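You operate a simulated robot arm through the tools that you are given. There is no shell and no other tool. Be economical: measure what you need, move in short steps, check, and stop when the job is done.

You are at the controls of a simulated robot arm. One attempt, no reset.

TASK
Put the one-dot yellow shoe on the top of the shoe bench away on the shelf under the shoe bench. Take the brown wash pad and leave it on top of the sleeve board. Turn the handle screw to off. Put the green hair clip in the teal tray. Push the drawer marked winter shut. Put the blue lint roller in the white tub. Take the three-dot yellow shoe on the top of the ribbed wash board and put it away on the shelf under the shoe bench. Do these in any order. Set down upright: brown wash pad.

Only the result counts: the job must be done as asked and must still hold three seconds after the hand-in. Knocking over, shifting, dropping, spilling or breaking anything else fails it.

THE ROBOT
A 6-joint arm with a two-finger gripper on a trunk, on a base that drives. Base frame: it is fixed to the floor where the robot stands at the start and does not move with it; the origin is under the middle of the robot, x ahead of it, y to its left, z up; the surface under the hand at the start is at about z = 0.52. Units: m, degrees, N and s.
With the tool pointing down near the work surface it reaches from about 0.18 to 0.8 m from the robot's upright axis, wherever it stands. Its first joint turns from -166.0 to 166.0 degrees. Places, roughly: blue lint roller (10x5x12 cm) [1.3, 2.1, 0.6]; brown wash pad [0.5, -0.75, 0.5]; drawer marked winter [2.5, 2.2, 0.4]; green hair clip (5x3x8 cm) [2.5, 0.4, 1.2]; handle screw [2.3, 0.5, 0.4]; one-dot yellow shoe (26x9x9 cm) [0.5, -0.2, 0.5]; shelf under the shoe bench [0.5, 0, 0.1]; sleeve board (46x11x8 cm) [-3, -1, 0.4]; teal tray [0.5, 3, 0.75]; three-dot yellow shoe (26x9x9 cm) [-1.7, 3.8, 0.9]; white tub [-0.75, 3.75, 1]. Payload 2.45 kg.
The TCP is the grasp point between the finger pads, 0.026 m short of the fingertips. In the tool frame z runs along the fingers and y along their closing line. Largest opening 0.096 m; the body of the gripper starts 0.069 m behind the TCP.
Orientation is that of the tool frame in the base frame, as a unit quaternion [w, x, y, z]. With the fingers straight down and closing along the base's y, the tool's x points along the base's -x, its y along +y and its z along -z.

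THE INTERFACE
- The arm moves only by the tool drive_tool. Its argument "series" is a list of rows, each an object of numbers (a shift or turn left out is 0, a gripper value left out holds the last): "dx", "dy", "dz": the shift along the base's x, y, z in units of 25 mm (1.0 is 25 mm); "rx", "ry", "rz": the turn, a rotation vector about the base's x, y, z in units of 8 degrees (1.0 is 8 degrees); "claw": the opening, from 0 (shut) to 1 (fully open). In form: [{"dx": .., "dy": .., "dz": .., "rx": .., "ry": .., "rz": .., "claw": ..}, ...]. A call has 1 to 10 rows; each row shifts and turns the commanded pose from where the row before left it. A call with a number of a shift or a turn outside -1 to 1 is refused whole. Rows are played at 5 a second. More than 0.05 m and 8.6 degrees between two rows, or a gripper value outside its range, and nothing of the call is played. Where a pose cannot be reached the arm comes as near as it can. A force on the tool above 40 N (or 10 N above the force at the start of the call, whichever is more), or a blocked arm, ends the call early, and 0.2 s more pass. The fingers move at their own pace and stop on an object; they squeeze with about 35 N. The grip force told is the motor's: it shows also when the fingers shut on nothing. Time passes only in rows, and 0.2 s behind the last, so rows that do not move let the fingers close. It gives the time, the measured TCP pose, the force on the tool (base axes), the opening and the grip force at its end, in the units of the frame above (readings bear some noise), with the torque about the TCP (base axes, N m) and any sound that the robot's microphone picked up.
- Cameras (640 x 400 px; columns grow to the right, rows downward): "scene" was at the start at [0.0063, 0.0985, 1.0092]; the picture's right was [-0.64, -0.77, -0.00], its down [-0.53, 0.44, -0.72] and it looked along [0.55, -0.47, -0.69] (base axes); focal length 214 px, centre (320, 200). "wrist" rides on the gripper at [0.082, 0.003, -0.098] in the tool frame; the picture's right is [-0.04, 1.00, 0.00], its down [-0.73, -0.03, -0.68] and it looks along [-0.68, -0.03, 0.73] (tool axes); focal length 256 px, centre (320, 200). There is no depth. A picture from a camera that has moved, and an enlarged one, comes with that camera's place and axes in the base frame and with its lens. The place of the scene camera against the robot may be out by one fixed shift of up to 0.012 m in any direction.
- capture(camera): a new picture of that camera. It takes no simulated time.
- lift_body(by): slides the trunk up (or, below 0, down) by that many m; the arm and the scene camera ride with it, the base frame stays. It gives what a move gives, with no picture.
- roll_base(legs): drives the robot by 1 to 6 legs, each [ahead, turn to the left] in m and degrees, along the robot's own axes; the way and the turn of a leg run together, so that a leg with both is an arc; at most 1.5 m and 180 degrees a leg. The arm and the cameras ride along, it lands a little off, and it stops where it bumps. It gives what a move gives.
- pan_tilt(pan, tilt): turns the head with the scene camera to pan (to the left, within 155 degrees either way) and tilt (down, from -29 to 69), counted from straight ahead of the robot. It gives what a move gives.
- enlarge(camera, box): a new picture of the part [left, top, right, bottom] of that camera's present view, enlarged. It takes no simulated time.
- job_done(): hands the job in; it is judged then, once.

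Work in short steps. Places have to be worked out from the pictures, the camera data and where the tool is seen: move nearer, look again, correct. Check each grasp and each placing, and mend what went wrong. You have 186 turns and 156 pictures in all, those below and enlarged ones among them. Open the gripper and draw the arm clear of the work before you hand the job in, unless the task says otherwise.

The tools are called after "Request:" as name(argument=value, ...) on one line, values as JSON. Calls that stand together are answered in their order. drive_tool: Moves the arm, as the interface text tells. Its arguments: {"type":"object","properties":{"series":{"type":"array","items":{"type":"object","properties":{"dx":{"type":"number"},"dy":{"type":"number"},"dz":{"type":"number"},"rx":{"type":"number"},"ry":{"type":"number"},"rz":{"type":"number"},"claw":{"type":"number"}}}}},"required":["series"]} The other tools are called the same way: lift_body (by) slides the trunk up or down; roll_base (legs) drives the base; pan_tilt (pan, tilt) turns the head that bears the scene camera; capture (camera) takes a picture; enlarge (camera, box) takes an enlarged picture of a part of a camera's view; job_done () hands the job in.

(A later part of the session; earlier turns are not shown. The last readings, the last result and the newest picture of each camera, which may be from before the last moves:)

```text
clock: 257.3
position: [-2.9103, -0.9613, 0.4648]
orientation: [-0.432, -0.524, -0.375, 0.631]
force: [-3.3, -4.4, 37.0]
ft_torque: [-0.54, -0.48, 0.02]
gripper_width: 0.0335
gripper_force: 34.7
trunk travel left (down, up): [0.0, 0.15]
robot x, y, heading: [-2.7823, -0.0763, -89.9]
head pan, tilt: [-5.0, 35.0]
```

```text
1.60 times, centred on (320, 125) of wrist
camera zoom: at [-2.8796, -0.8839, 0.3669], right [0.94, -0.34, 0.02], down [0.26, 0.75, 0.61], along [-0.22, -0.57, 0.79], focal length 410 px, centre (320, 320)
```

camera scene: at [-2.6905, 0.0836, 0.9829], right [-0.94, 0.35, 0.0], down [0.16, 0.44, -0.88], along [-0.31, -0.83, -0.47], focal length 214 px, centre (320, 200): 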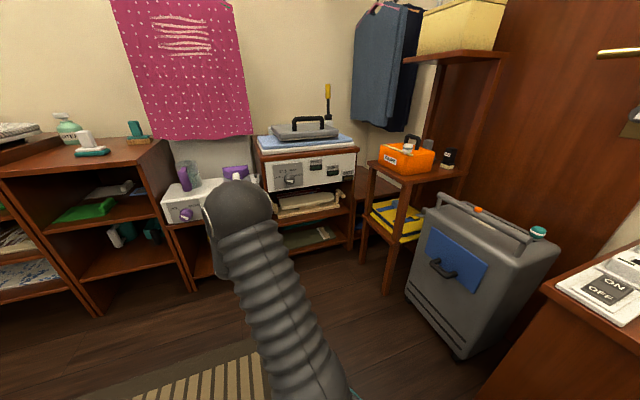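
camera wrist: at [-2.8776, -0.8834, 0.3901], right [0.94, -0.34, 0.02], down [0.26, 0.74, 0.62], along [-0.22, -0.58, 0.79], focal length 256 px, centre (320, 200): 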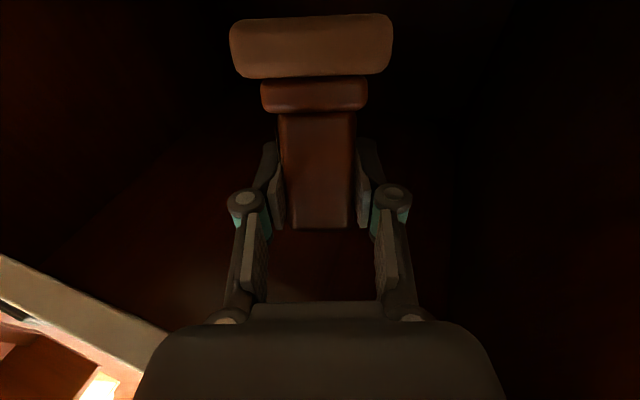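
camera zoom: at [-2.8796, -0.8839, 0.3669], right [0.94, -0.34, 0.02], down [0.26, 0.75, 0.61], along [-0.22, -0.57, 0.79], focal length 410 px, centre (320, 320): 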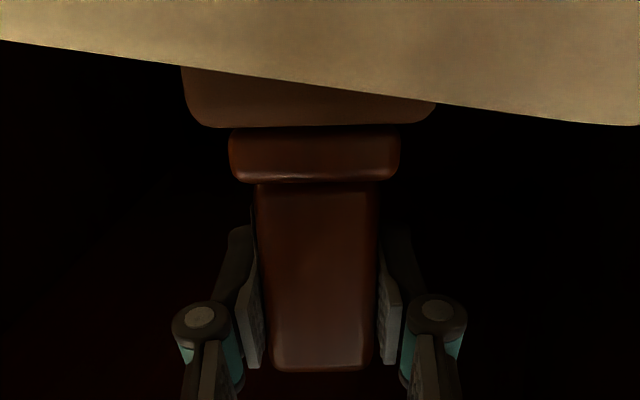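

Firm contact beneath the TCP: the pad rests on the board. Easing 2 mm and releasing.

Request:
drive_tool(series=[{"dz": 0.12}])

Request:
drive_tool(series=[{"claw": 0.5}, {"claw": 0.6}, {"claw": 0.6}])

Request:
enlarge(camera="wrist", box=[160, 0, 480, 250])

```text
clock: 257.7
position: [-2.9084, -0.9615, 0.4636]
orientation: [-0.43, -0.526, -0.376, 0.63]
force: [-5.2, -6.3, 30.5]
ft_torque: [-0.6, -0.31, -0.08]
gripper_width: 0.0337
gripper_force: 35.6
trunk travel left (down, up): [0.0, 0.15]
robot x, y, heading: [-2.7786, -0.0751, -90.3]
head pan, tilt: [-5.0, 35.0]
```

```text
clock: 258.5
position: [-2.9098, -0.9633, 0.4587]
orientation: [-0.429, -0.527, -0.379, 0.628]
force: [-0.5, 0.2, -0.1]
ft_torque: [0.02, 0.02, 0.01]
gripper_width: 0.0576
gripper_force: 0.1
trunk travel left (down, up): [0.0, 0.15]
robot x, y, heading: [-2.7838, -0.0744, -89.9]
head pan, tilt: [-5.0, 35.0]
```

```text
1.60 times, centred on (320, 125) of wrist
camera zoom: at [-2.8783, -0.883, 0.3629], right [0.94, -0.34, 0.02], down [0.26, 0.74, 0.62], along [-0.22, -0.58, 0.78], focal length 410 px, centre (320, 320)
```

zoom: 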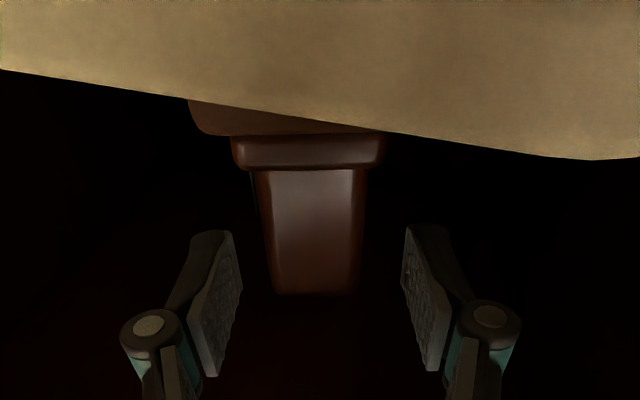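

Released; the pad stands on the board. Opening fully and withdrawing along the tool axis.

Request:
drive_tool(series=[{"claw": 0.75}, {"dx": 0.33, "dy": 0.94}, {"dx": 0.33, "dy": 0.94}, {"dx": 0.33, "dy": 0.94}, {"dx": 0.33, "dy": 0.94}])

Request:
roll_base(legs=[[-0.14, 0]])

Request:
roll_base(legs=[[0, 28]])

Request:
pan_tilt(pan=-45, tilt=28)

Request:
enlarge(camera="scene", box=[255, 140, 365, 250])

```text
clock: 259.7
position: [-2.8758, -0.8667, 0.4596]
orientation: [-0.428, -0.528, -0.378, 0.628]
force: [0.1, 0.0, 0.6]
ft_torque: [0.0, 0.02, -0.02]
gripper_width: 0.0722
gripper_force: 0.1
trunk travel left (down, up): [0.0, 0.15]
robot x, y, heading: [-2.7835, -0.0732, -90.2]
head pan, tilt: [-5.0, 35.0]
```

```text
clock: 261.1
position: [-2.8769, -0.7279, 0.4599]
orientation: [-0.428, -0.528, -0.378, 0.629]
force: [-0.5, 0.3, -0.3]
ft_torque: [0.01, 0.0, -0.02]
gripper_width: 0.072
gripper_force: 0.2
trunk travel left (down, up): [0.0, 0.15]
robot x, y, heading: [-2.7811, 0.0649, -90.4]
head pan, tilt: [-5.0, 35.0]
```

```text
clock: 262.8
position: [-2.4991, -0.6831, 0.4599]
orientation: [0.565, 0.423, 0.493, -0.508]
force: [0.7, 0.0, -0.4]
ft_torque: [-0.02, -0.01, -0.04]
gripper_width: 0.072
gripper_force: 0.1
trunk travel left (down, up): [0.0, 0.15]
robot x, y, heading: [-2.7793, 0.0665, -62.4]
head pan, tilt: [-5.0, 35.0]
```

```text
clock: 263.9
position: [-2.4989, -0.6827, 0.4583]
orientation: [0.565, 0.422, 0.493, -0.509]
force: [0.2, -0.3, 0.4]
ft_torque: [-0.03, 0.01, -0.01]
gripper_width: 0.0718
gripper_force: 0.1
trunk travel left (down, up): [0.0, 0.15]
robot x, y, heading: [-2.7767, 0.0688, -63.0]
head pan, tilt: [-45.0, 28.0]
```

```text
3.64 times, centred on (310, 195) of scene
camera zoom: at [-2.6921, 0.0958, 0.9829], right [-0.95, 0.3, 0.0], down [0.14, 0.45, -0.88], along [-0.27, -0.84, -0.47], focal length 780 px, centre (356, 218)
```

zoom: 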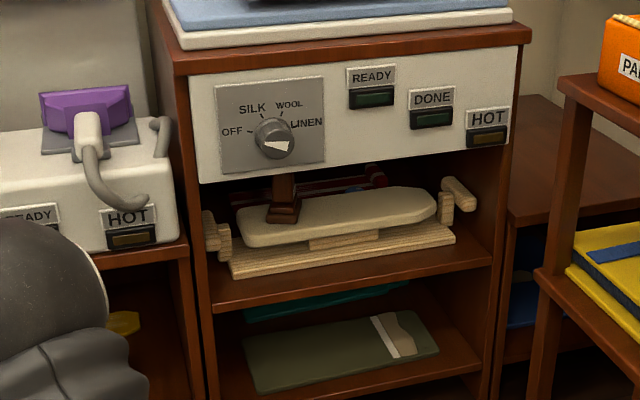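

The pad stands upright on the sleeve board. Next, tucking the arm (raise, retract) before the long drive to the closet.

Request:
lift_body(by=0.1)

Request:
drive_tool(series=[{"dz": 1}, {"dz": 1}, {"dz": 1}, {"dz": 1}, {"dz": 1}, {"dz": 1}, {"dz": 1}, {"dz": 1}, {"dz": 1}, {"dz": 1}])

Request:
drive_tool(series=[{"dx": -0.35, "dy": 0.93}, {"dx": -0.35, "dy": 0.93}, {"dx": -0.35, "dy": 0.93}, {"dx": -0.35, "dy": 0.93}, {"dx": -0.35, "dy": 0.93}, {"dx": -0.35, "dy": 0.93}, {"dx": -0.35, "dy": 0.93}, {"dx": -0.35, "dy": 0.93}, {"dx": -0.35, "dy": 0.93}, {"dx": -0.35, "dy": 0.93}])

Request:
roll_base(legs=[[0.25, 0], [0, 60], [1.5, 0]])

Request:
pan_tilt(pan=25, tilt=20)

Request:
capture(camera="scene")

```text
clock: 265.2
position: [-2.4989, -0.6828, 0.5597]
orientation: [0.565, 0.423, 0.493, -0.509]
force: [-0.2, -0.8, 0.7]
ft_torque: [0.04, -0.01, 0.0]
gripper_width: 0.0721
gripper_force: 0.0
trunk travel left (down, up): [-0.1, 0.05]
robot x, y, heading: [-2.782, 0.0574, -62.9]
head pan, tilt: [-45.0, 28.0]
```

```text
clock: 267.4
position: [-2.4988, -0.6824, 0.8098]
orientation: [0.565, 0.422, 0.493, -0.509]
force: [-0.9, -0.5, -0.8]
ft_torque: [0.0, 0.02, 0.01]
gripper_width: 0.0723
gripper_force: 0.0
trunk travel left (down, up): [-0.1, 0.05]
robot x, y, heading: [-2.776, 0.0638, -62.8]
head pan, tilt: [-45.0, 28.0]
```

```text
clock: 269.6
position: [-2.5871, -0.4516, 0.8099]
orientation: [0.566, 0.422, 0.493, -0.508]
force: [-1.0, 0.3, -0.1]
ft_torque: [0.01, -0.01, 0.0]
gripper_width: 0.0718
gripper_force: 0.1
trunk travel left (down, up): [-0.1, 0.05]
robot x, y, heading: [-2.7806, 0.0635, -62.6]
head pan, tilt: [-45.0, 28.0]
```

```text
clock: 281.1
position: [-0.6177, -0.2607, 0.8091]
orientation: [0.747, 0.107, 0.64, -0.143]
force: [0.0, 1.1, 0.5]
ft_torque: [0.03, -0.03, 0.04]
gripper_width: 0.072
gripper_force: 0.0
trunk travel left (down, up): [-0.1, 0.05]
robot x, y, heading: [-1.1616, -0.1927, -0.5]
head pan, tilt: [-45.0, 28.0]
```

```text
clock: 282.6
position: [-0.6174, -0.2623, 0.8092]
orientation: [0.747, 0.107, 0.64, -0.143]
force: [0.1, -0.3, 0.5]
ft_torque: [0.03, 0.01, 0.03]
gripper_width: 0.072
gripper_force: 0.1
trunk travel left (down, up): [-0.1, 0.05]
robot x, y, heading: [-1.1657, -0.1941, -0.3]
head pan, tilt: [25.0, 20.0]
```

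```text
63 pictures are left
camera scene: at [-1.1358, -0.0043, 1.0958], right [0.42, -0.91, 0.0], down [-0.31, -0.14, -0.94], along [0.85, 0.39, -0.34], focal length 214 px, centre (320, 200)
```

scene: 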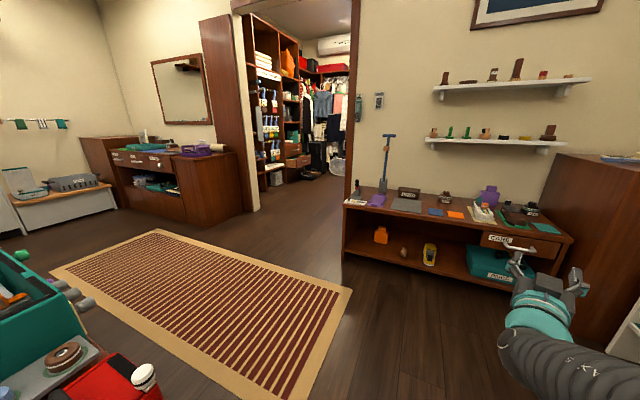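

Driving to the doorway (y≈1.15) and into the closet.

Request:
roll_base(legs=[[0.5, 0], [0, 60], [1.5, 0], [0, -60], [1.0, 0]])

Request:
pan_tilt(pan=35, tilt=25)

Request:
capture(camera="scene")

Request:
pan_tilt(pan=-35, tilt=25)

Request:
capture(camera="scene")

```text
clock: 302.6
position: [1.6449, 1.0392, 0.8098]
orientation: [0.748, 0.102, 0.641, -0.137]
force: [0.5, 0.2, -0.1]
ft_torque: [0.01, -0.01, 0.0]
gripper_width: 0.0723
gripper_force: 0.2
trunk travel left (down, up): [-0.1, 0.05]
robot x, y, heading: [1.0947, 1.0997, 0.5]
head pan, tilt: [25.0, 20.0]
```

```text
clock: 303.3
position: [1.6446, 1.039, 0.809]
orientation: [0.748, 0.103, 0.641, -0.138]
force: [-0.7, -0.1, 0.1]
ft_torque: [0.02, 0.03, 0.0]
gripper_width: 0.0719
gripper_force: 0.1
trunk travel left (down, up): [-0.1, 0.05]
robot x, y, heading: [1.0976, 1.0945, 0.5]
head pan, tilt: [35.0, 25.0]
```

```text
62 pictures are left
camera scene: at [1.1136, 1.3027, 1.0878], right [0.58, -0.81, 0.0], down [-0.34, -0.25, -0.91], along [0.74, 0.53, -0.42], focal length 214 px, centre (320, 200)
```

scene: 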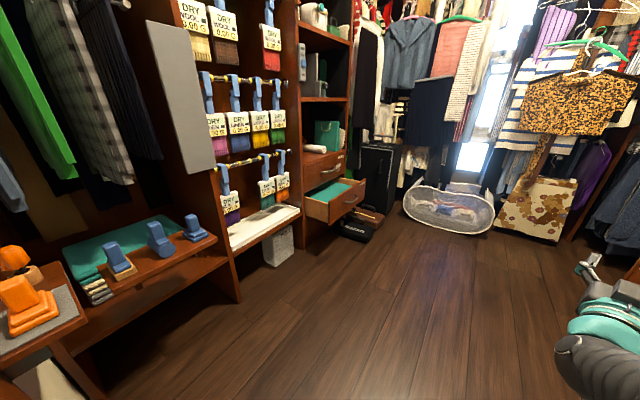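

```text
clock: 304.7
position: [1.646, 1.0395, 0.8091]
orientation: [0.747, 0.102, 0.642, -0.137]
force: [0.0, 0.7, 0.5]
ft_torque: [0.01, 0.04, 0.0]
gripper_width: 0.0719
gripper_force: 0.0
trunk travel left (down, up): [-0.1, 0.05]
robot x, y, heading: [1.0955, 1.0987, 0.8]
head pan, tilt: [-35.0, 25.0]
```

```text
61 pictures are left
camera scene: at [1.1145, 1.1971, 1.0877], right [-0.57, -0.82, 0.0], down [-0.35, 0.24, -0.91], along [0.75, -0.51, -0.42], focal length 214 px, centre (320, 200)
```

scene: 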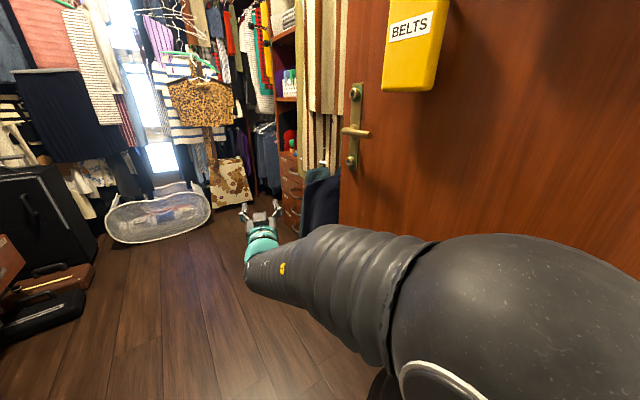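

Zooming on the blue items at the left and on the open drawer.

Request:
pan_tilt(pan=50, tilt=25)

Request:
enlarge(camera="scene", box=[100, 150, 340, 330])

Request:
enlarge(camera="scene", box=[340, 120, 500, 270])

```text
clock: 306.3
position: [1.6456, 1.0394, 0.8099]
orientation: [0.748, 0.103, 0.642, -0.138]
force: [-0.3, -0.3, -0.3]
ft_torque: [-0.01, -0.04, 0.0]
gripper_width: 0.072
gripper_force: 0.1
trunk travel left (down, up): [-0.1, 0.05]
robot x, y, heading: [1.0974, 1.1019, 0.5]
head pan, tilt: [50.0, 25.0]
```

```text
2.22 times, centred on (220, 240) of scene
camera zoom: at [1.0972, 1.3203, 1.0877], right [0.77, -0.64, 0.0], down [-0.27, -0.33, -0.91], along [0.58, 0.7, -0.42], focal length 477 px, centre (542, 111)
```

zoom: 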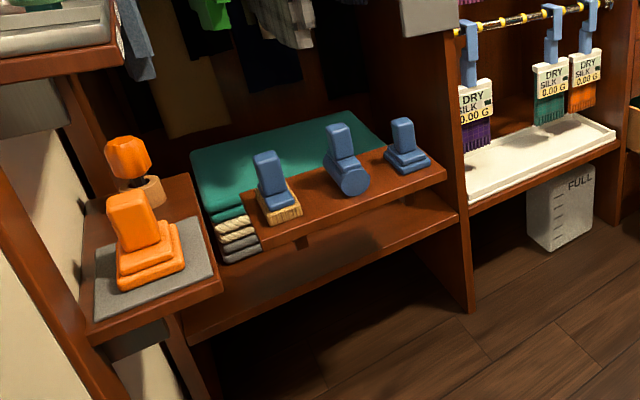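

```text
2.67 times, centred on (420, 195) of scene
camera zoom: at [1.0972, 1.3203, 1.0877], right [0.77, -0.64, 0.0], down [-0.27, -0.33, -0.91], along [0.58, 0.7, -0.42], focal length 572 px, centre (53, 213)
```

zoom: 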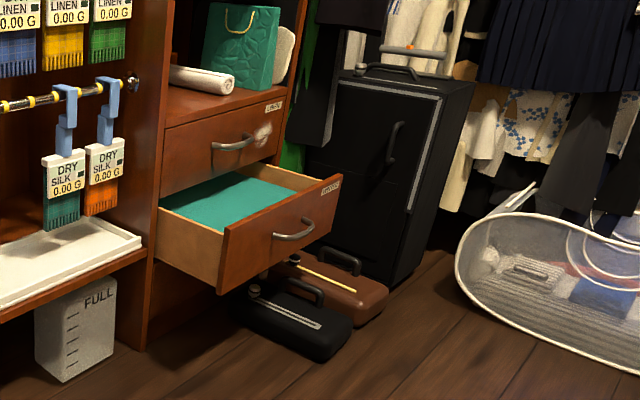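

The middle blue item (with a cylinder) is the lint roller; the winter drawer sticks out ~0.22 m, its front at y≈2.06. Driving toward the drawer first.

Request:
roll_base(legs=[[1.25, 0], [0, 90]])

Request:
pan_tilt(pan=-5, tilt=35)

Request:
capture(camera="scene")

Request:
pan_tilt(pan=-150, tilt=25)

Request:
capture(camera="scene")

```text
clock: 316.4
position: [2.4056, 1.6506, 0.809]
orientation: [0.628, -0.379, 0.527, 0.43]
force: [-0.7, -0.1, 0.3]
ft_torque: [0.0, -0.02, 0.02]
gripper_width: 0.0721
gripper_force: 0.0
trunk travel left (down, up): [-0.1, 0.05]
robot x, y, heading: [2.3406, 1.1017, 89.9]
head pan, tilt: [50.0, 25.0]
```

```text
clock: 317.7
position: [2.4052, 1.6514, 0.8099]
orientation: [0.626, -0.38, 0.527, 0.43]
force: [-0.3, 0.8, 0.4]
ft_torque: [0.0, -0.04, 0.02]
gripper_width: 0.0719
gripper_force: 0.0
trunk travel left (down, up): [-0.1, 0.05]
robot x, y, heading: [2.3402, 1.1014, 90.0]
head pan, tilt: [-5.0, 35.0]
```

```text
58 pictures are left
camera scene: at [2.1948, 1.1222, 1.072], right [1.0, -0.08, 0.0], down [-0.05, -0.57, -0.82], along [0.07, 0.82, -0.57], focal length 214 px, centre (320, 200)
```

scene: 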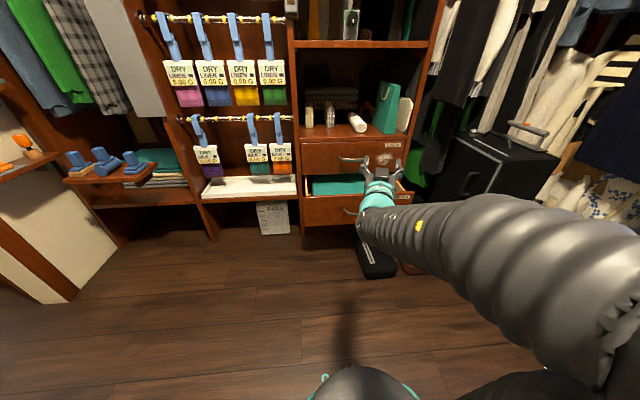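

```text
clock: 319.9
position: [2.4058, 1.652, 0.8095]
orientation: [0.628, -0.379, 0.527, 0.43]
force: [0.2, 0.3, 0.3]
ft_torque: [-0.02, 0.02, 0.02]
gripper_width: 0.072
gripper_force: 0.1
trunk travel left (down, up): [-0.1, 0.05]
robot x, y, heading: [2.3407, 1.1048, 90.2]
head pan, tilt: [-150.0, 25.0]
```

```text
57 pictures are left
camera scene: at [2.2338, 0.9548, 1.0877], right [-0.86, -0.5, 0.0], down [-0.21, 0.37, -0.91], along [0.46, -0.78, -0.42], focal length 214 px, centre (320, 200)
```

scene: 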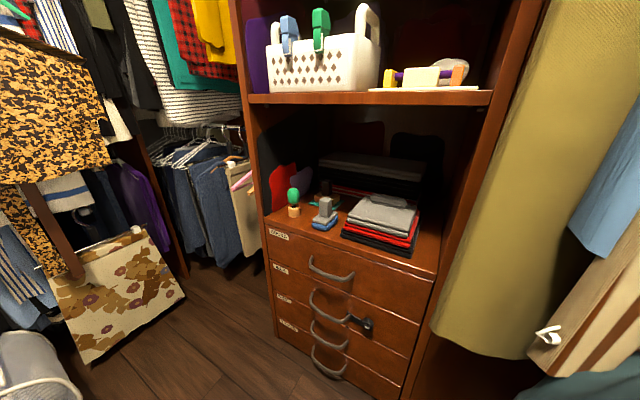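

The black handle screw is on the right-hand drawer unit and the green clip on the lattice basket above. First the drawer: closing the claw, pitching the tool down 45° and lowering in front of it.

Request:
lift_body(by=-0.1)

Request:
drive_tool(series=[{"rx": -0.94, "ry": 0.34, "dz": -1, "claw": 0}, {"rx": -0.94, "ry": 0.34, "dz": -1}, {"rx": -0.94, "ry": 0.34, "dz": -1}, {"rx": -0.94, "ry": 0.34, "dz": -1}, {"rx": -0.94, "ry": 0.34, "dz": -1}, {"rx": -0.94, "ry": 0.34, "dz": -1}, {"rz": 0.9, "dz": -1, "dx": 0.6}, {"rz": 0.9, "dz": -1, "dx": 0.6}, {"rz": 0.6, "dz": -1, "dx": 0.6}, {"dz": -1, "dx": 0.6}])

Request:
drive_tool(series=[{"dz": -1}, {"dz": -0.6}, {"dy": 1}, {"dy": 1}])

Request:
roll_base(legs=[[0.15, 0]])

Request:
pan_tilt(pan=-5, tilt=40)

Request:
capture(camera="scene")

```text
clock: 321.3
position: [2.405, 1.6512, 0.7094]
orientation: [0.627, -0.38, 0.527, 0.43]
force: [0.5, 0.2, 0.1]
ft_torque: [0.01, -0.01, -0.01]
gripper_width: 0.072
gripper_force: 0.0
trunk travel left (down, up): [0.0, 0.15]
robot x, y, heading: [2.3414, 1.1039, 90.2]
head pan, tilt: [-150.0, 25.0]
```

```text
clock: 323.5
position: [2.4589, 1.6487, 0.4661]
orientation: [-0.309, 0.642, -0.633, -0.301]
force: [0.6, 0.0, 0.8]
ft_torque: [0.0, -0.01, 0.01]
gripper_width: 0.0
gripper_force: 28.8
out of reach, approached as far as the arm can: row 8
trunk travel left (down, up): [0.0, 0.15]
robot x, y, heading: [2.3442, 1.1039, 90.2]
head pan, tilt: [-150.0, 25.0]
```

```text
clock: 324.5
position: [2.4579, 1.6981, 0.4255]
orientation: [-0.309, 0.643, -0.634, -0.3]
force: [-0.6, -0.6, -0.1]
ft_torque: [-0.01, 0.0, 0.03]
gripper_width: 0.0
gripper_force: 28.7
trunk travel left (down, up): [0.0, 0.15]
robot x, y, heading: [2.3414, 1.1026, 90.3]
head pan, tilt: [-150.0, 25.0]
```

```text
clock: 325.9
position: [2.4595, 1.8484, 0.4251]
orientation: [-0.31, 0.641, -0.635, -0.3]
force: [-0.2, 0.1, -0.8]
ft_torque: [-0.01, 0.04, -0.02]
gripper_width: 0.0002
gripper_force: 28.8
trunk travel left (down, up): [0.0, 0.15]
robot x, y, heading: [2.3452, 1.2534, 90.2]
head pan, tilt: [-150.0, 25.0]
```

```text
clock: 328.1
position: [2.4579, 1.849, 0.4246]
orientation: [-0.309, 0.641, -0.635, -0.299]
force: [0.0, -0.1, 0.2]
ft_torque: [0.02, 0.02, 0.01]
gripper_width: 0.0003
gripper_force: 28.1
trunk travel left (down, up): [0.0, 0.15]
robot x, y, heading: [2.3404, 1.2541, 89.9]
head pan, tilt: [-5.0, 40.0]
```

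```text
56 pictures are left
camera scene: at [2.1945, 1.2709, 0.9644], right [1.0, -0.09, 0.0], down [-0.06, -0.64, -0.77], along [0.07, 0.76, -0.64], focal length 214 px, centre (320, 200)
```

scene: 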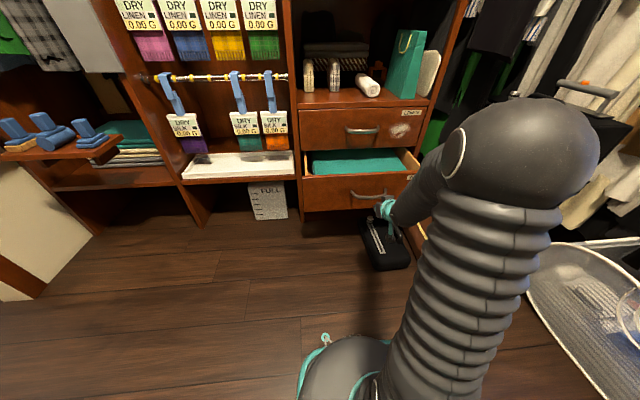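

Tip is at (2.46, 1.87, 0.41), in front of the drawer. Pushing: rolling forward in steps.

Request:
roll_base(legs=[[0.1, 0]])

Request:
drive_tool(series=[{"dy": 0.6}, {"dy": 0.6}, {"dy": 0.6}, {"dy": 0.6}, {"dy": 0.6}, {"dy": 0.6}])

Request:
capture(camera="scene")

```text
clock: 329.3
position: [2.4587, 1.9495, 0.4245]
orientation: [-0.309, 0.643, -0.634, -0.3]
force: [-1.0, 0.8, 0.1]
ft_torque: [-0.04, 0.01, 0.02]
gripper_width: 0.0
gripper_force: 28.5
trunk travel left (down, up): [0.0, 0.15]
robot x, y, heading: [2.3428, 1.3553, 90.4]
head pan, tilt: [-5.0, 40.0]
```

```text
clock: 330.7
position: [2.4579, 2.0394, 0.4245]
orientation: [-0.309, 0.642, -0.634, -0.3]
force: [0.6, -0.5, 0.3]
ft_torque: [-0.01, 0.02, -0.01]
gripper_width: 0.0
gripper_force: 28.3
trunk travel left (down, up): [0.0, 0.15]
robot x, y, heading: [2.3417, 1.3518, 90.3]
head pan, tilt: [-5.0, 40.0]
```

```text
55 pictures are left
camera scene: at [2.1944, 1.371, 0.9644], right [1.0, -0.09, 0.0], down [-0.06, -0.64, -0.77], along [0.07, 0.76, -0.64], focal length 214 px, centre (320, 200)
```

scene: 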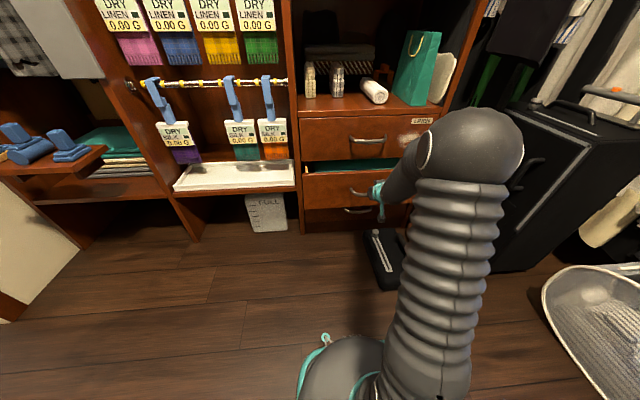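

The drawer is moving in. Continuing until it stops.

Request:
drive_tool(series=[{"dy": 0.6}, {"dy": 0.6}, {"dy": 0.6}, {"dy": 0.6}, {"dy": 0.6}, {"dy": 0.6}, {"dy": 0.6}, {"dy": 0.6}])

Request:
enlarge(camera="scene", box=[280, 90, 460, 240])

```text
clock: 332.3
position: [2.4588, 2.1417, 0.424]
orientation: [-0.309, 0.642, -0.635, -0.298]
force: [-1.0, -13.0, 8.5]
ft_torque: [-0.09, 0.07, 0.03]
gripper_width: 0.0061
gripper_force: 28.5
trunk travel left (down, up): [0.0, 0.15]
robot x, y, heading: [2.3413, 1.3509, 90.1]
head pan, tilt: [-5.0, 40.0]
stopped in row 8: the force on the tool passed its limit at 76 N (the readings are from after the stop); the commanded pose is now the measured one
```

```text
2.67 times, centred on (370, 165) of scene
camera zoom: at [2.1943, 1.3702, 0.9646], right [1.0, -0.09, 0.0], down [-0.06, -0.64, -0.77], along [0.07, 0.76, -0.64], focal length 572 px, centre (187, 293)
```

zoom: 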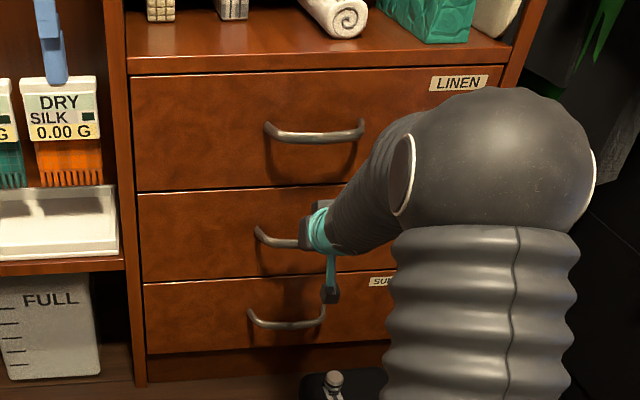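

Drawer shut flush. Withdrawing and turning around to face the other unit with the handle screw.

Request:
drive_tool(series=[{"dy": -1}, {"dy": -1}, {"dy": -1}, {"dy": -1}, {"dy": -1}, {"dy": -1, "dz": 1}, {"dy": -1, "dz": 1}, {"dy": -1, "dz": 1}, {"dy": -1, "dz": 1}, {"dy": -1, "dz": 1}])

Request:
roll_base(legs=[[-0.2, 0], [0, 180]])

Request:
pan_tilt(pan=0, tilt=40)

Request:
capture(camera="scene")

```text
clock: 334.5
position: [2.4616, 1.8923, 0.5482]
orientation: [-0.308, 0.643, -0.635, -0.299]
force: [0.4, 0.8, -0.1]
ft_torque: [0.02, 0.02, 0.0]
gripper_width: 0.0
gripper_force: 28.2
trunk travel left (down, up): [0.0, 0.15]
robot x, y, heading: [2.341, 1.3559, 90.0]
head pan, tilt: [-5.0, 40.0]
```

```text
clock: 342.2
position: [2.0567, 0.6819, 0.5476]
orientation: [0.241, 0.73, 0.531, -0.356]
force: [2.3, 4.5, 3.1]
ft_torque: [-0.01, 0.01, 0.08]
gripper_width: 0.0
gripper_force: 28.3
trunk travel left (down, up): [0.0, 0.15]
robot x, y, heading: [2.3381, 1.1485, -107.8]
head pan, tilt: [-5.0, 40.0]
stopped in leg 2: the force on the tool passed its limit at 68 N (the readings are from after the stop); the commanded pose is now the measured one
```

```text
clock: 342.9
position: [2.0569, 0.681, 0.5477]
orientation: [0.24, 0.731, 0.531, -0.355]
force: [0.5, 5.7, 2.3]
ft_torque: [-0.04, 0.01, 0.05]
gripper_width: 0.0
gripper_force: 28.5
trunk travel left (down, up): [0.0, 0.15]
robot x, y, heading: [2.3409, 1.1536, -107.7]
head pan, tilt: [0.0, 40.0]
```

```text
53 pictures are left
camera scene: at [2.4868, 1.0737, 0.9644], right [-0.95, 0.3, 0.0], down [0.2, 0.61, -0.77], along [-0.23, -0.73, -0.64], focal length 214 px, centre (320, 200)
```

scene: 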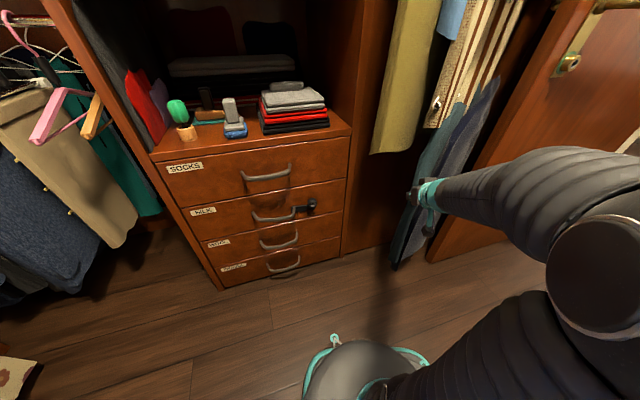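

The tool brushed a hanging garment. Turning back 8°, retracting, then finishing the turn.

Request:
roll_base(legs=[[0, -10]])

Request:
drive_tool(series=[{"dx": 0.6, "dy": 0.8}, {"dx": 0.6, "dy": 0.8}, {"dx": 0.6, "dy": 0.8}, {"dx": 0.6, "dy": 0.8}, {"dx": 0.6, "dy": 0.8}])

Request:
roll_base(legs=[[0, 27]])

Request:
capture(camera="scene")

Request:
enlarge(camera="scene", box=[190, 120, 390, 290])

```text
clock: 343.9
position: [1.9801, 0.7374, 0.5476]
orientation: [0.208, 0.775, 0.465, -0.375]
force: [-0.9, -0.9, -0.9]
ft_torque: [0.0, -0.04, 0.02]
gripper_width: 0.0002
gripper_force: 27.9
trunk travel left (down, up): [0.0, 0.15]
robot x, y, heading: [2.34, 1.1522, -117.8]
head pan, tilt: [0.0, 40.0]
```

```text
clock: 345.1
position: [2.0523, 0.8357, 0.5496]
orientation: [0.208, 0.775, 0.465, -0.374]
force: [0.2, 0.1, -0.2]
ft_torque: [0.0, 0.0, -0.04]
gripper_width: 0.0
gripper_force: 28.9
trunk travel left (down, up): [0.0, 0.15]
robot x, y, heading: [2.3409, 1.1533, -118.2]
head pan, tilt: [0.0, 40.0]
```

```text
clock: 346.9
position: [2.2314, 0.7371, 0.5494]
orientation: [0.291, 0.642, 0.635, -0.315]
force: [0.1, 0.0, -0.5]
ft_torque: [-0.02, 0.01, 0.02]
gripper_width: 0.0001
gripper_force: 28.3
trunk travel left (down, up): [0.0, 0.15]
robot x, y, heading: [2.3416, 1.1526, -90.5]
head pan, tilt: [0.0, 40.0]
```

```text
52 pictures are left
camera scene: at [2.5017, 1.1192, 0.9644], right [-1.0, 0.01, 0.0], down [0.0, 0.64, -0.77], along [-0.01, -0.77, -0.64], focal length 214 px, centre (320, 200)
```

scene: 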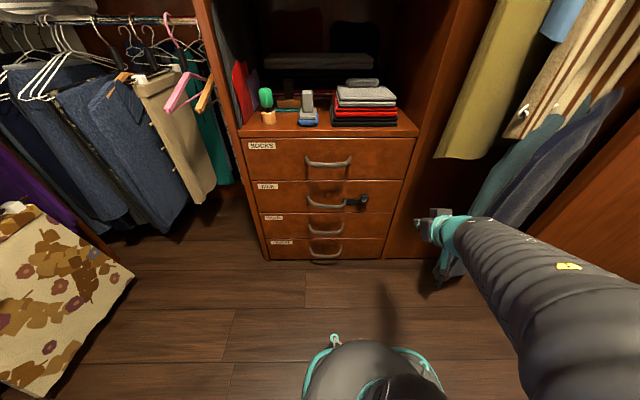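

```text
2.35 times, centred on (290, 205) of scene
camera zoom: at [2.5017, 1.1192, 0.9644], right [-1.0, 0.01, 0.0], down [0.0, 0.64, -0.77], along [-0.01, -0.77, -0.64], focal length 505 px, centre (391, 188)
```

zoom: 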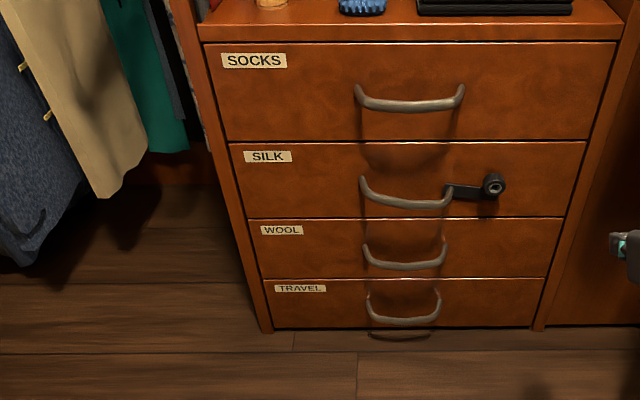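

Zooming on the black lever.

Request:
enlarge(camera="scene", box=[320, 180, 390, 225])

```text
8.89 times, centred on (355, 202) of scene
camera zoom: at [2.5017, 1.1192, 0.9644], right [-1.0, 0.01, 0.0], down [0.0, 0.64, -0.77], along [-0.01, -0.77, -0.64], focal length 1906 px, centre (9, 178)
```

zoom: 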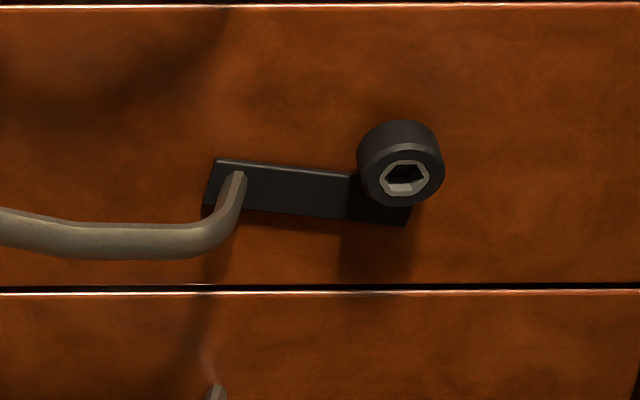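

It's a knob-like screw on the SILK drawer at about (2.31, 0.44, 0.40). Looking at it with the wrist camera for markings.

Request:
capture(camera="wrist")

```text
49 pictures are left
camera wrist: at [2.2372, 0.8665, 0.5486], right [1.0, -0.05, 0.01], down [0.0, 0.06, 1.0], along [-0.05, -1.0, 0.06], focal length 256 px, centre (320, 200)
```

wrist: 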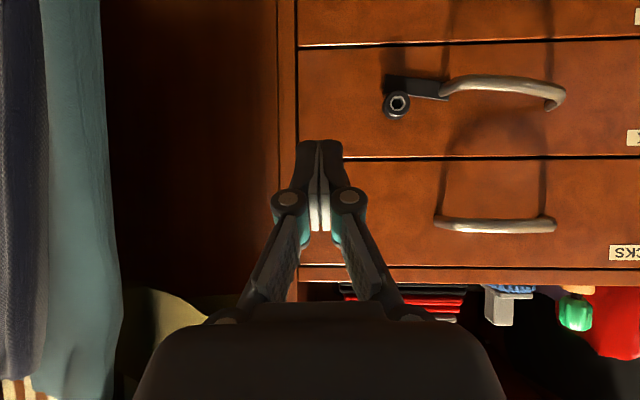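

Request:
enlarge(camera="wrist", box=[350, 50, 470, 130])

```text
5.00 times, centred on (410, 90) of wrist
camera zoom: at [2.2372, 0.8665, 0.5486], right [1.0, -0.05, 0.01], down [0.0, 0.06, 1.0], along [-0.05, -1.0, 0.06], focal length 1280 px, centre (-130, 750)
```

zoom: 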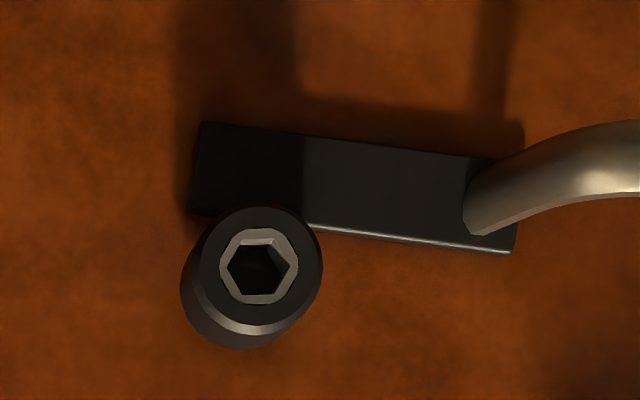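

Moving the wrist camera closer to inspect for marks.

Request:
drive_tool(series=[{"dx": 1, "dy": -1}, {"dx": 1, "dy": -1}, {"dx": 1, "dy": -1}, {"dy": -1, "dz": -1}, {"dy": -1, "dz": -0.5}])

Request:
capture(camera="wrist")

```text
clock: 348.1
position: [2.3081, 0.6247, 0.5232]
orientation: [0.278, 0.617, 0.661, -0.322]
force: [1.1, -1.5, 0.2]
ft_torque: [0.05, -0.06, -0.07]
gripper_width: 0.0
gripper_force: 28.6
out of reach, approached as far as the arm can: row 4, 5
trunk travel left (down, up): [0.0, 0.15]
robot x, y, heading: [2.3435, 1.1507, -90.4]
head pan, tilt: [0.0, 40.0]
```

```text
47 pictures are left
camera wrist: at [2.3079, 0.7545, 0.5227], right [1.0, 0.0, -0.05], down [0.05, 0.06, 1.0], along [0.01, -1.0, 0.06], focal length 256 px, centre (320, 200)
```

wrist: 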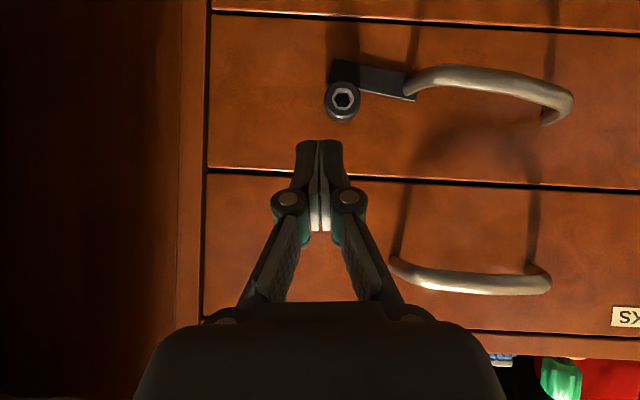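

No markings. The screw head is at about (2.329, 0.486, 0.433), ~3.5 cm in diameter. "Off" for a screw/knob means counter-clockwise; I'll grip it head-on and turn. Backing up and levelling the tool.

Request:
roll_base(legs=[[-0.22, 0]])

Request:
drive_tool(series=[{"rx": -1, "dy": -1, "claw": 0.75}, {"rx": -1, "dy": -1, "dx": 0.4}, {"rx": -1, "dy": -1, "dx": 0.4}, {"rx": -1, "dy": -1, "dz": -1}, {"rx": -0.6, "dy": -1, "dz": -1}, {"dz": -1}, {"dz": -0.6}])

Request:
capture(camera="wrist")

```text
clock: 349.8
position: [2.3092, 0.8455, 0.5221]
orientation: [0.292, 0.642, 0.636, -0.313]
force: [-1.5, -0.7, 0.1]
ft_torque: [0.0, 0.0, 0.01]
gripper_width: 0.0001
gripper_force: 28.7
trunk travel left (down, up): [0.0, 0.15]
robot x, y, heading: [2.3411, 1.3752, -90.3]
head pan, tilt: [0.0, 40.0]
```

```text
clock: 351.4
position: [2.3361, 0.7339, 0.4313]
orientation: [0.467, 0.529, 0.533, -0.467]
force: [-0.1, -0.4, -0.1]
ft_torque: [-0.04, 0.01, 0.02]
gripper_width: 0.0719
gripper_force: 0.0
out of reach, approached as far as the arm can: row 1
trunk travel left (down, up): [0.0, 0.15]
robot x, y, heading: [2.3376, 1.3734, -90.6]
head pan, tilt: [0.0, 40.0]
```

```text
46 pictures are left
camera wrist: at [2.339, 0.8429, 0.3627], right [1.0, 0.0, 0.04], down [-0.03, 0.58, 0.81], along [-0.02, -0.81, 0.58], focal length 256 px, centre (320, 200)
```

wrist: 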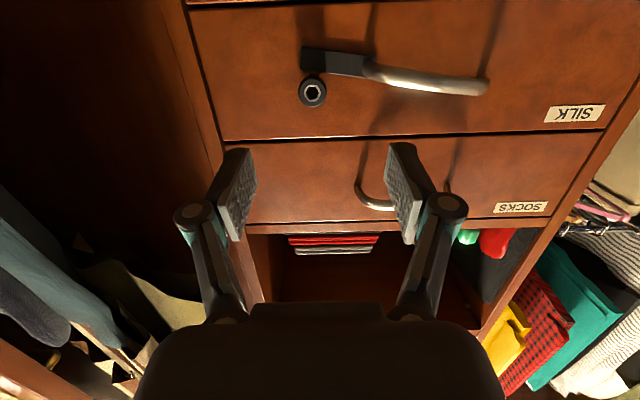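

Aligning to x≈2.328, z≈0.438 and rolling in 0.19 m.

Request:
drive_tool(series=[{"dx": -0.3, "dz": 0.25}])

Request:
roll_base(legs=[[0.18, 0]])

Request:
capture(camera="wrist")

```text
clock: 351.8
position: [2.3281, 0.7338, 0.4374]
orientation: [0.467, 0.529, 0.532, -0.467]
force: [0.3, 0.6, 0.7]
ft_torque: [-0.01, -0.01, 0.01]
gripper_width: 0.0718
gripper_force: 0.0
trunk travel left (down, up): [0.0, 0.15]
robot x, y, heading: [2.341, 1.3774, -90.4]
head pan, tilt: [0.0, 40.0]
```

```text
clock: 353.3
position: [2.3264, 0.5576, 0.4376]
orientation: [0.468, 0.529, 0.532, -0.468]
force: [0.5, 0.7, 0.1]
ft_torque: [-0.01, 0.0, 0.02]
gripper_width: 0.072
gripper_force: 0.1
trunk travel left (down, up): [0.0, 0.15]
robot x, y, heading: [2.3414, 1.194, -90.4]
head pan, tilt: [0.0, 40.0]
```

```text
45 pictures are left
camera wrist: at [2.3294, 0.6658, 0.3692], right [1.0, 0.0, 0.04], down [-0.03, 0.58, 0.81], along [-0.02, -0.81, 0.58], focal length 256 px, centre (320, 200)
```

wrist: 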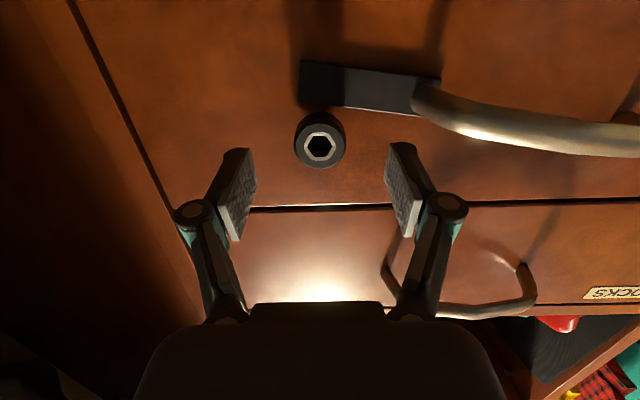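

The head face is at (2.327, 0.51, 0.438), well centred. Advancing 45 mm and closing.

Request:
drive_tool(series=[{"dy": -0.6}, {"dy": -0.6}, {"dy": -0.6}])

Request:
drive_tool(series=[{"claw": 0}, {"claw": 0}, {"claw": 0}])

Request:
capture(camera="wrist")

```text
clock: 354.1
position: [2.3263, 0.512, 0.4372]
orientation: [0.468, 0.529, 0.532, -0.467]
force: [-0.1, 0.4, -0.3]
ft_torque: [-0.01, 0.07, 0.04]
gripper_width: 0.0719
gripper_force: 0.1
trunk travel left (down, up): [0.0, 0.15]
robot x, y, heading: [2.344, 1.1948, -90.6]
head pan, tilt: [0.0, 40.0]
```

```text
clock: 354.9
position: [2.3256, 0.5128, 0.4363]
orientation: [0.468, 0.528, 0.532, -0.467]
force: [0.6, 2.0, -0.3]
ft_torque: [0.08, 0.0, 0.01]
gripper_width: 0.0347
gripper_force: 45.2
trunk travel left (down, up): [0.0, 0.15]
robot x, y, heading: [2.3406, 1.1958, -90.4]
head pan, tilt: [0.0, 40.0]
```

```text
44 pictures are left
camera wrist: at [2.3291, 0.6214, 0.369], right [1.0, 0.0, 0.04], down [-0.03, 0.58, 0.81], along [-0.02, -0.81, 0.58], focal length 256 px, centre (320, 200)
```

wrist: 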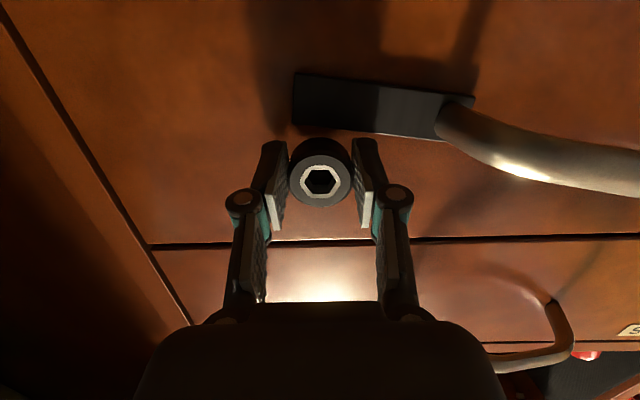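

Gripped. Turning 24° counter-clockwise as a trial.

Request:
drive_tool(series=[{"ry": 0.99, "rz": 0.13}, {"ry": 0.99, "rz": 0.13}, {"ry": 0.99, "rz": 0.13}])

Request:
capture(camera="wrist")

```text
clock: 355.7
position: [2.3244, 0.5131, 0.4372]
orientation: [0.36, 0.407, 0.629, -0.555]
force: [-11.9, 1.9, 5.7]
ft_torque: [0.15, -0.04, -0.93]
gripper_width: 0.035
gripper_force: 44.8
trunk travel left (down, up): [0.0, 0.15]
robot x, y, heading: [2.3368, 1.1972, -90.4]
head pan, tilt: [0.0, 40.0]
```

```text
43 pictures are left
camera wrist: at [2.2942, 0.6203, 0.375], right [0.93, 0.05, -0.37], down [0.27, 0.59, 0.76], along [0.25, -0.81, 0.53], focal length 256 px, centre (320, 200)
```

wrist: 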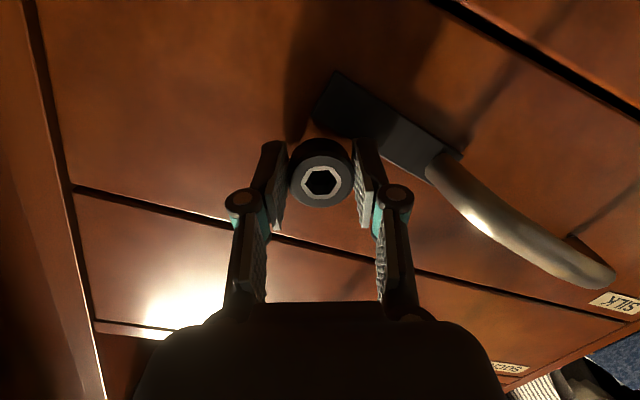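

Turning freely. Continuing counter-clockwise about the knob's own axis (y).

Request:
drive_tool(series=[{"ry": 1}, {"ry": 1}, {"ry": 1}, {"ry": 1}, {"ry": 1}, {"ry": 1}])

Request:
capture(camera="wrist")

```text
clock: 357.1
position: [2.3246, 0.5131, 0.4398]
orientation: [0.072, 0.147, 0.722, -0.673]
force: [-34.2, 7.1, 15.5]
ft_torque: [-0.75, -0.04, -1.01]
gripper_width: 0.0351
gripper_force: 45.0
trunk travel left (down, up): [0.0, 0.15]
robot x, y, heading: [2.3411, 1.1917, -90.6]
head pan, tilt: [0.0, 40.0]
```

```text
42 pictures are left
camera wrist: at [2.2579, 0.6209, 0.4204], right [0.35, 0.05, -0.94], down [0.75, 0.59, 0.31], along [0.56, -0.81, 0.17], focal length 256 px, centre (320, 200)
```

wrist: 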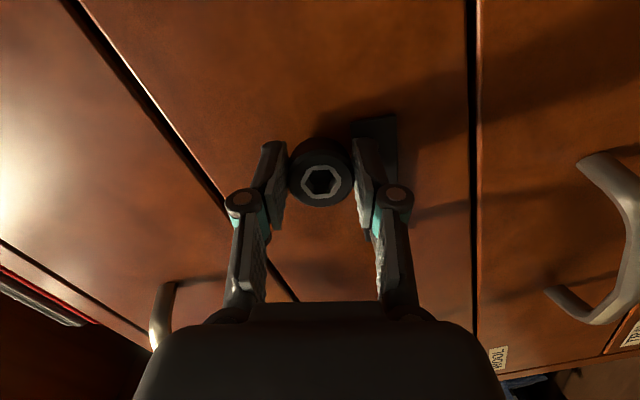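

The screw turns with the gripper (72° so far) with no stop yet. Easing the side load and continuing.

Request:
drive_tool(series=[{"dx": -0.12, "dz": 0.05}, {"ry": 1}, {"ry": 1}, {"ry": 1}, {"ry": 1}, {"ry": 1}])

Request:
drive_tool(series=[{"dx": -0.08, "dz": 0.05}, {"ry": 1}, {"ry": 1}, {"ry": 1}, {"ry": 1}])

Request:
capture(camera="wrist")

```text
clock: 358.5
position: [2.3257, 0.5129, 0.4391]
orientation: [-0.179, -0.094, 0.703, -0.682]
force: [6.1, 14.3, 23.4]
ft_torque: [-0.64, -0.04, 0.84]
gripper_width: 0.0351
gripper_force: 45.0
trunk travel left (down, up): [0.0, 0.15]
robot x, y, heading: [2.3422, 1.1938, -90.3]
head pan, tilt: [0.0, 40.0]
```

```text
clock: 359.4
position: [2.3227, 0.5129, 0.4434]
orientation: [-0.286, -0.198, 0.664, -0.662]
force: [7.1, 9.3, 8.7]
ft_torque: [-0.25, -0.05, 0.76]
gripper_width: 0.0343
gripper_force: 44.9
trunk travel left (down, up): [0.0, 0.15]
robot x, y, heading: [2.3409, 1.2011, -90.1]
head pan, tilt: [0.0, 40.0]
stopped in row 4: the force on the tool passed its limit at 40 N (the readings are from after the stop); the commanded pose is now the measured one
```

```text
41 pictures are left
camera wrist: at [2.2709, 0.6203, 0.4895], right [-0.61, 0.04, -0.79], down [0.65, 0.59, -0.48], along [0.44, -0.81, -0.39], focal length 256 px, centre (320, 200)
```

wrist: 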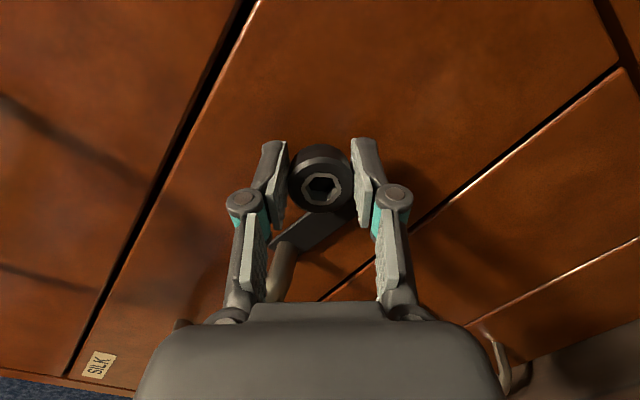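

Request:
enlarge(camera="wrist", box=[250, 120, 400, 260])

```text
2.86 times, centred on (325, 190) of wrist
camera zoom: at [2.2709, 0.6203, 0.4895], right [-0.61, 0.04, -0.79], down [0.65, 0.59, -0.48], along [0.44, -0.81, -0.39], focal length 731 px, centre (306, 229)
```

zoom: 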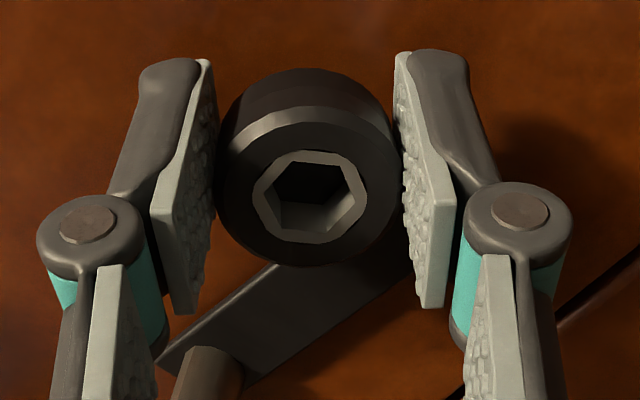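

Regripping centred to relieve side load, then turning further.

Request:
drive_tool(series=[{"claw": 0.6}, {"claw": 0.6}, {"dx": 0.17, "dz": -0.2}, {"claw": 0}, {"claw": 0}, {"claw": 0}])

Request:
drive_tool(series=[{"ry": 1}, {"ry": 1}, {"ry": 1}, {"ry": 1}, {"ry": 1}])

Request:
enlarge(camera="wrist", box=[220, 100, 420, 300])

```text
clock: 360.8
position: [2.3275, 0.5121, 0.4378]
orientation: [-0.287, -0.2, 0.664, -0.661]
force: [12.2, 0.2, 13.8]
ft_torque: [-1.08, 0.06, 0.12]
gripper_width: 0.0341
gripper_force: 45.1
trunk travel left (down, up): [0.0, 0.15]
robot x, y, heading: [2.3459, 1.1964, -90.1]
head pan, tilt: [0.0, 40.0]
```

```text
clock: 362.0
position: [2.3278, 0.5115, 0.434]
orientation: [0.497, 0.413, -0.528, 0.55]
force: [12.8, -0.9, 5.0]
ft_torque: [-0.34, -0.87, 0.64]
gripper_width: 0.0345
gripper_force: 45.4
trunk travel left (down, up): [0.0, 0.15]
robot x, y, heading: [2.3463, 1.1951, -90.4]
head pan, tilt: [0.0, 40.0]
```

```text
2.00 times, centred on (320, 200) of wrist
camera zoom: at [2.318, 0.6199, 0.5047], right [-0.98, 0.05, -0.21], down [0.2, 0.59, -0.78], along [0.09, -0.81, -0.59], focal length 512 px, centre (320, 200)
```

zoom: 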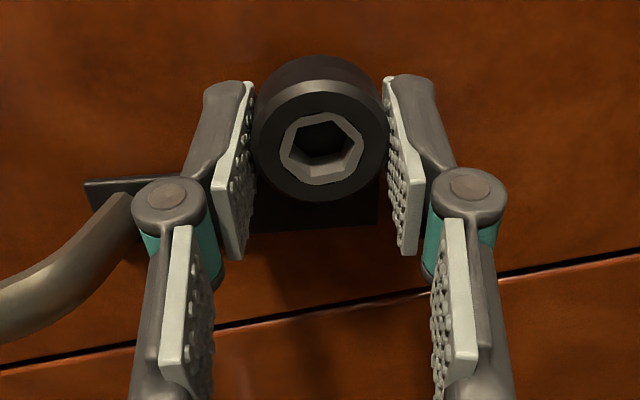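

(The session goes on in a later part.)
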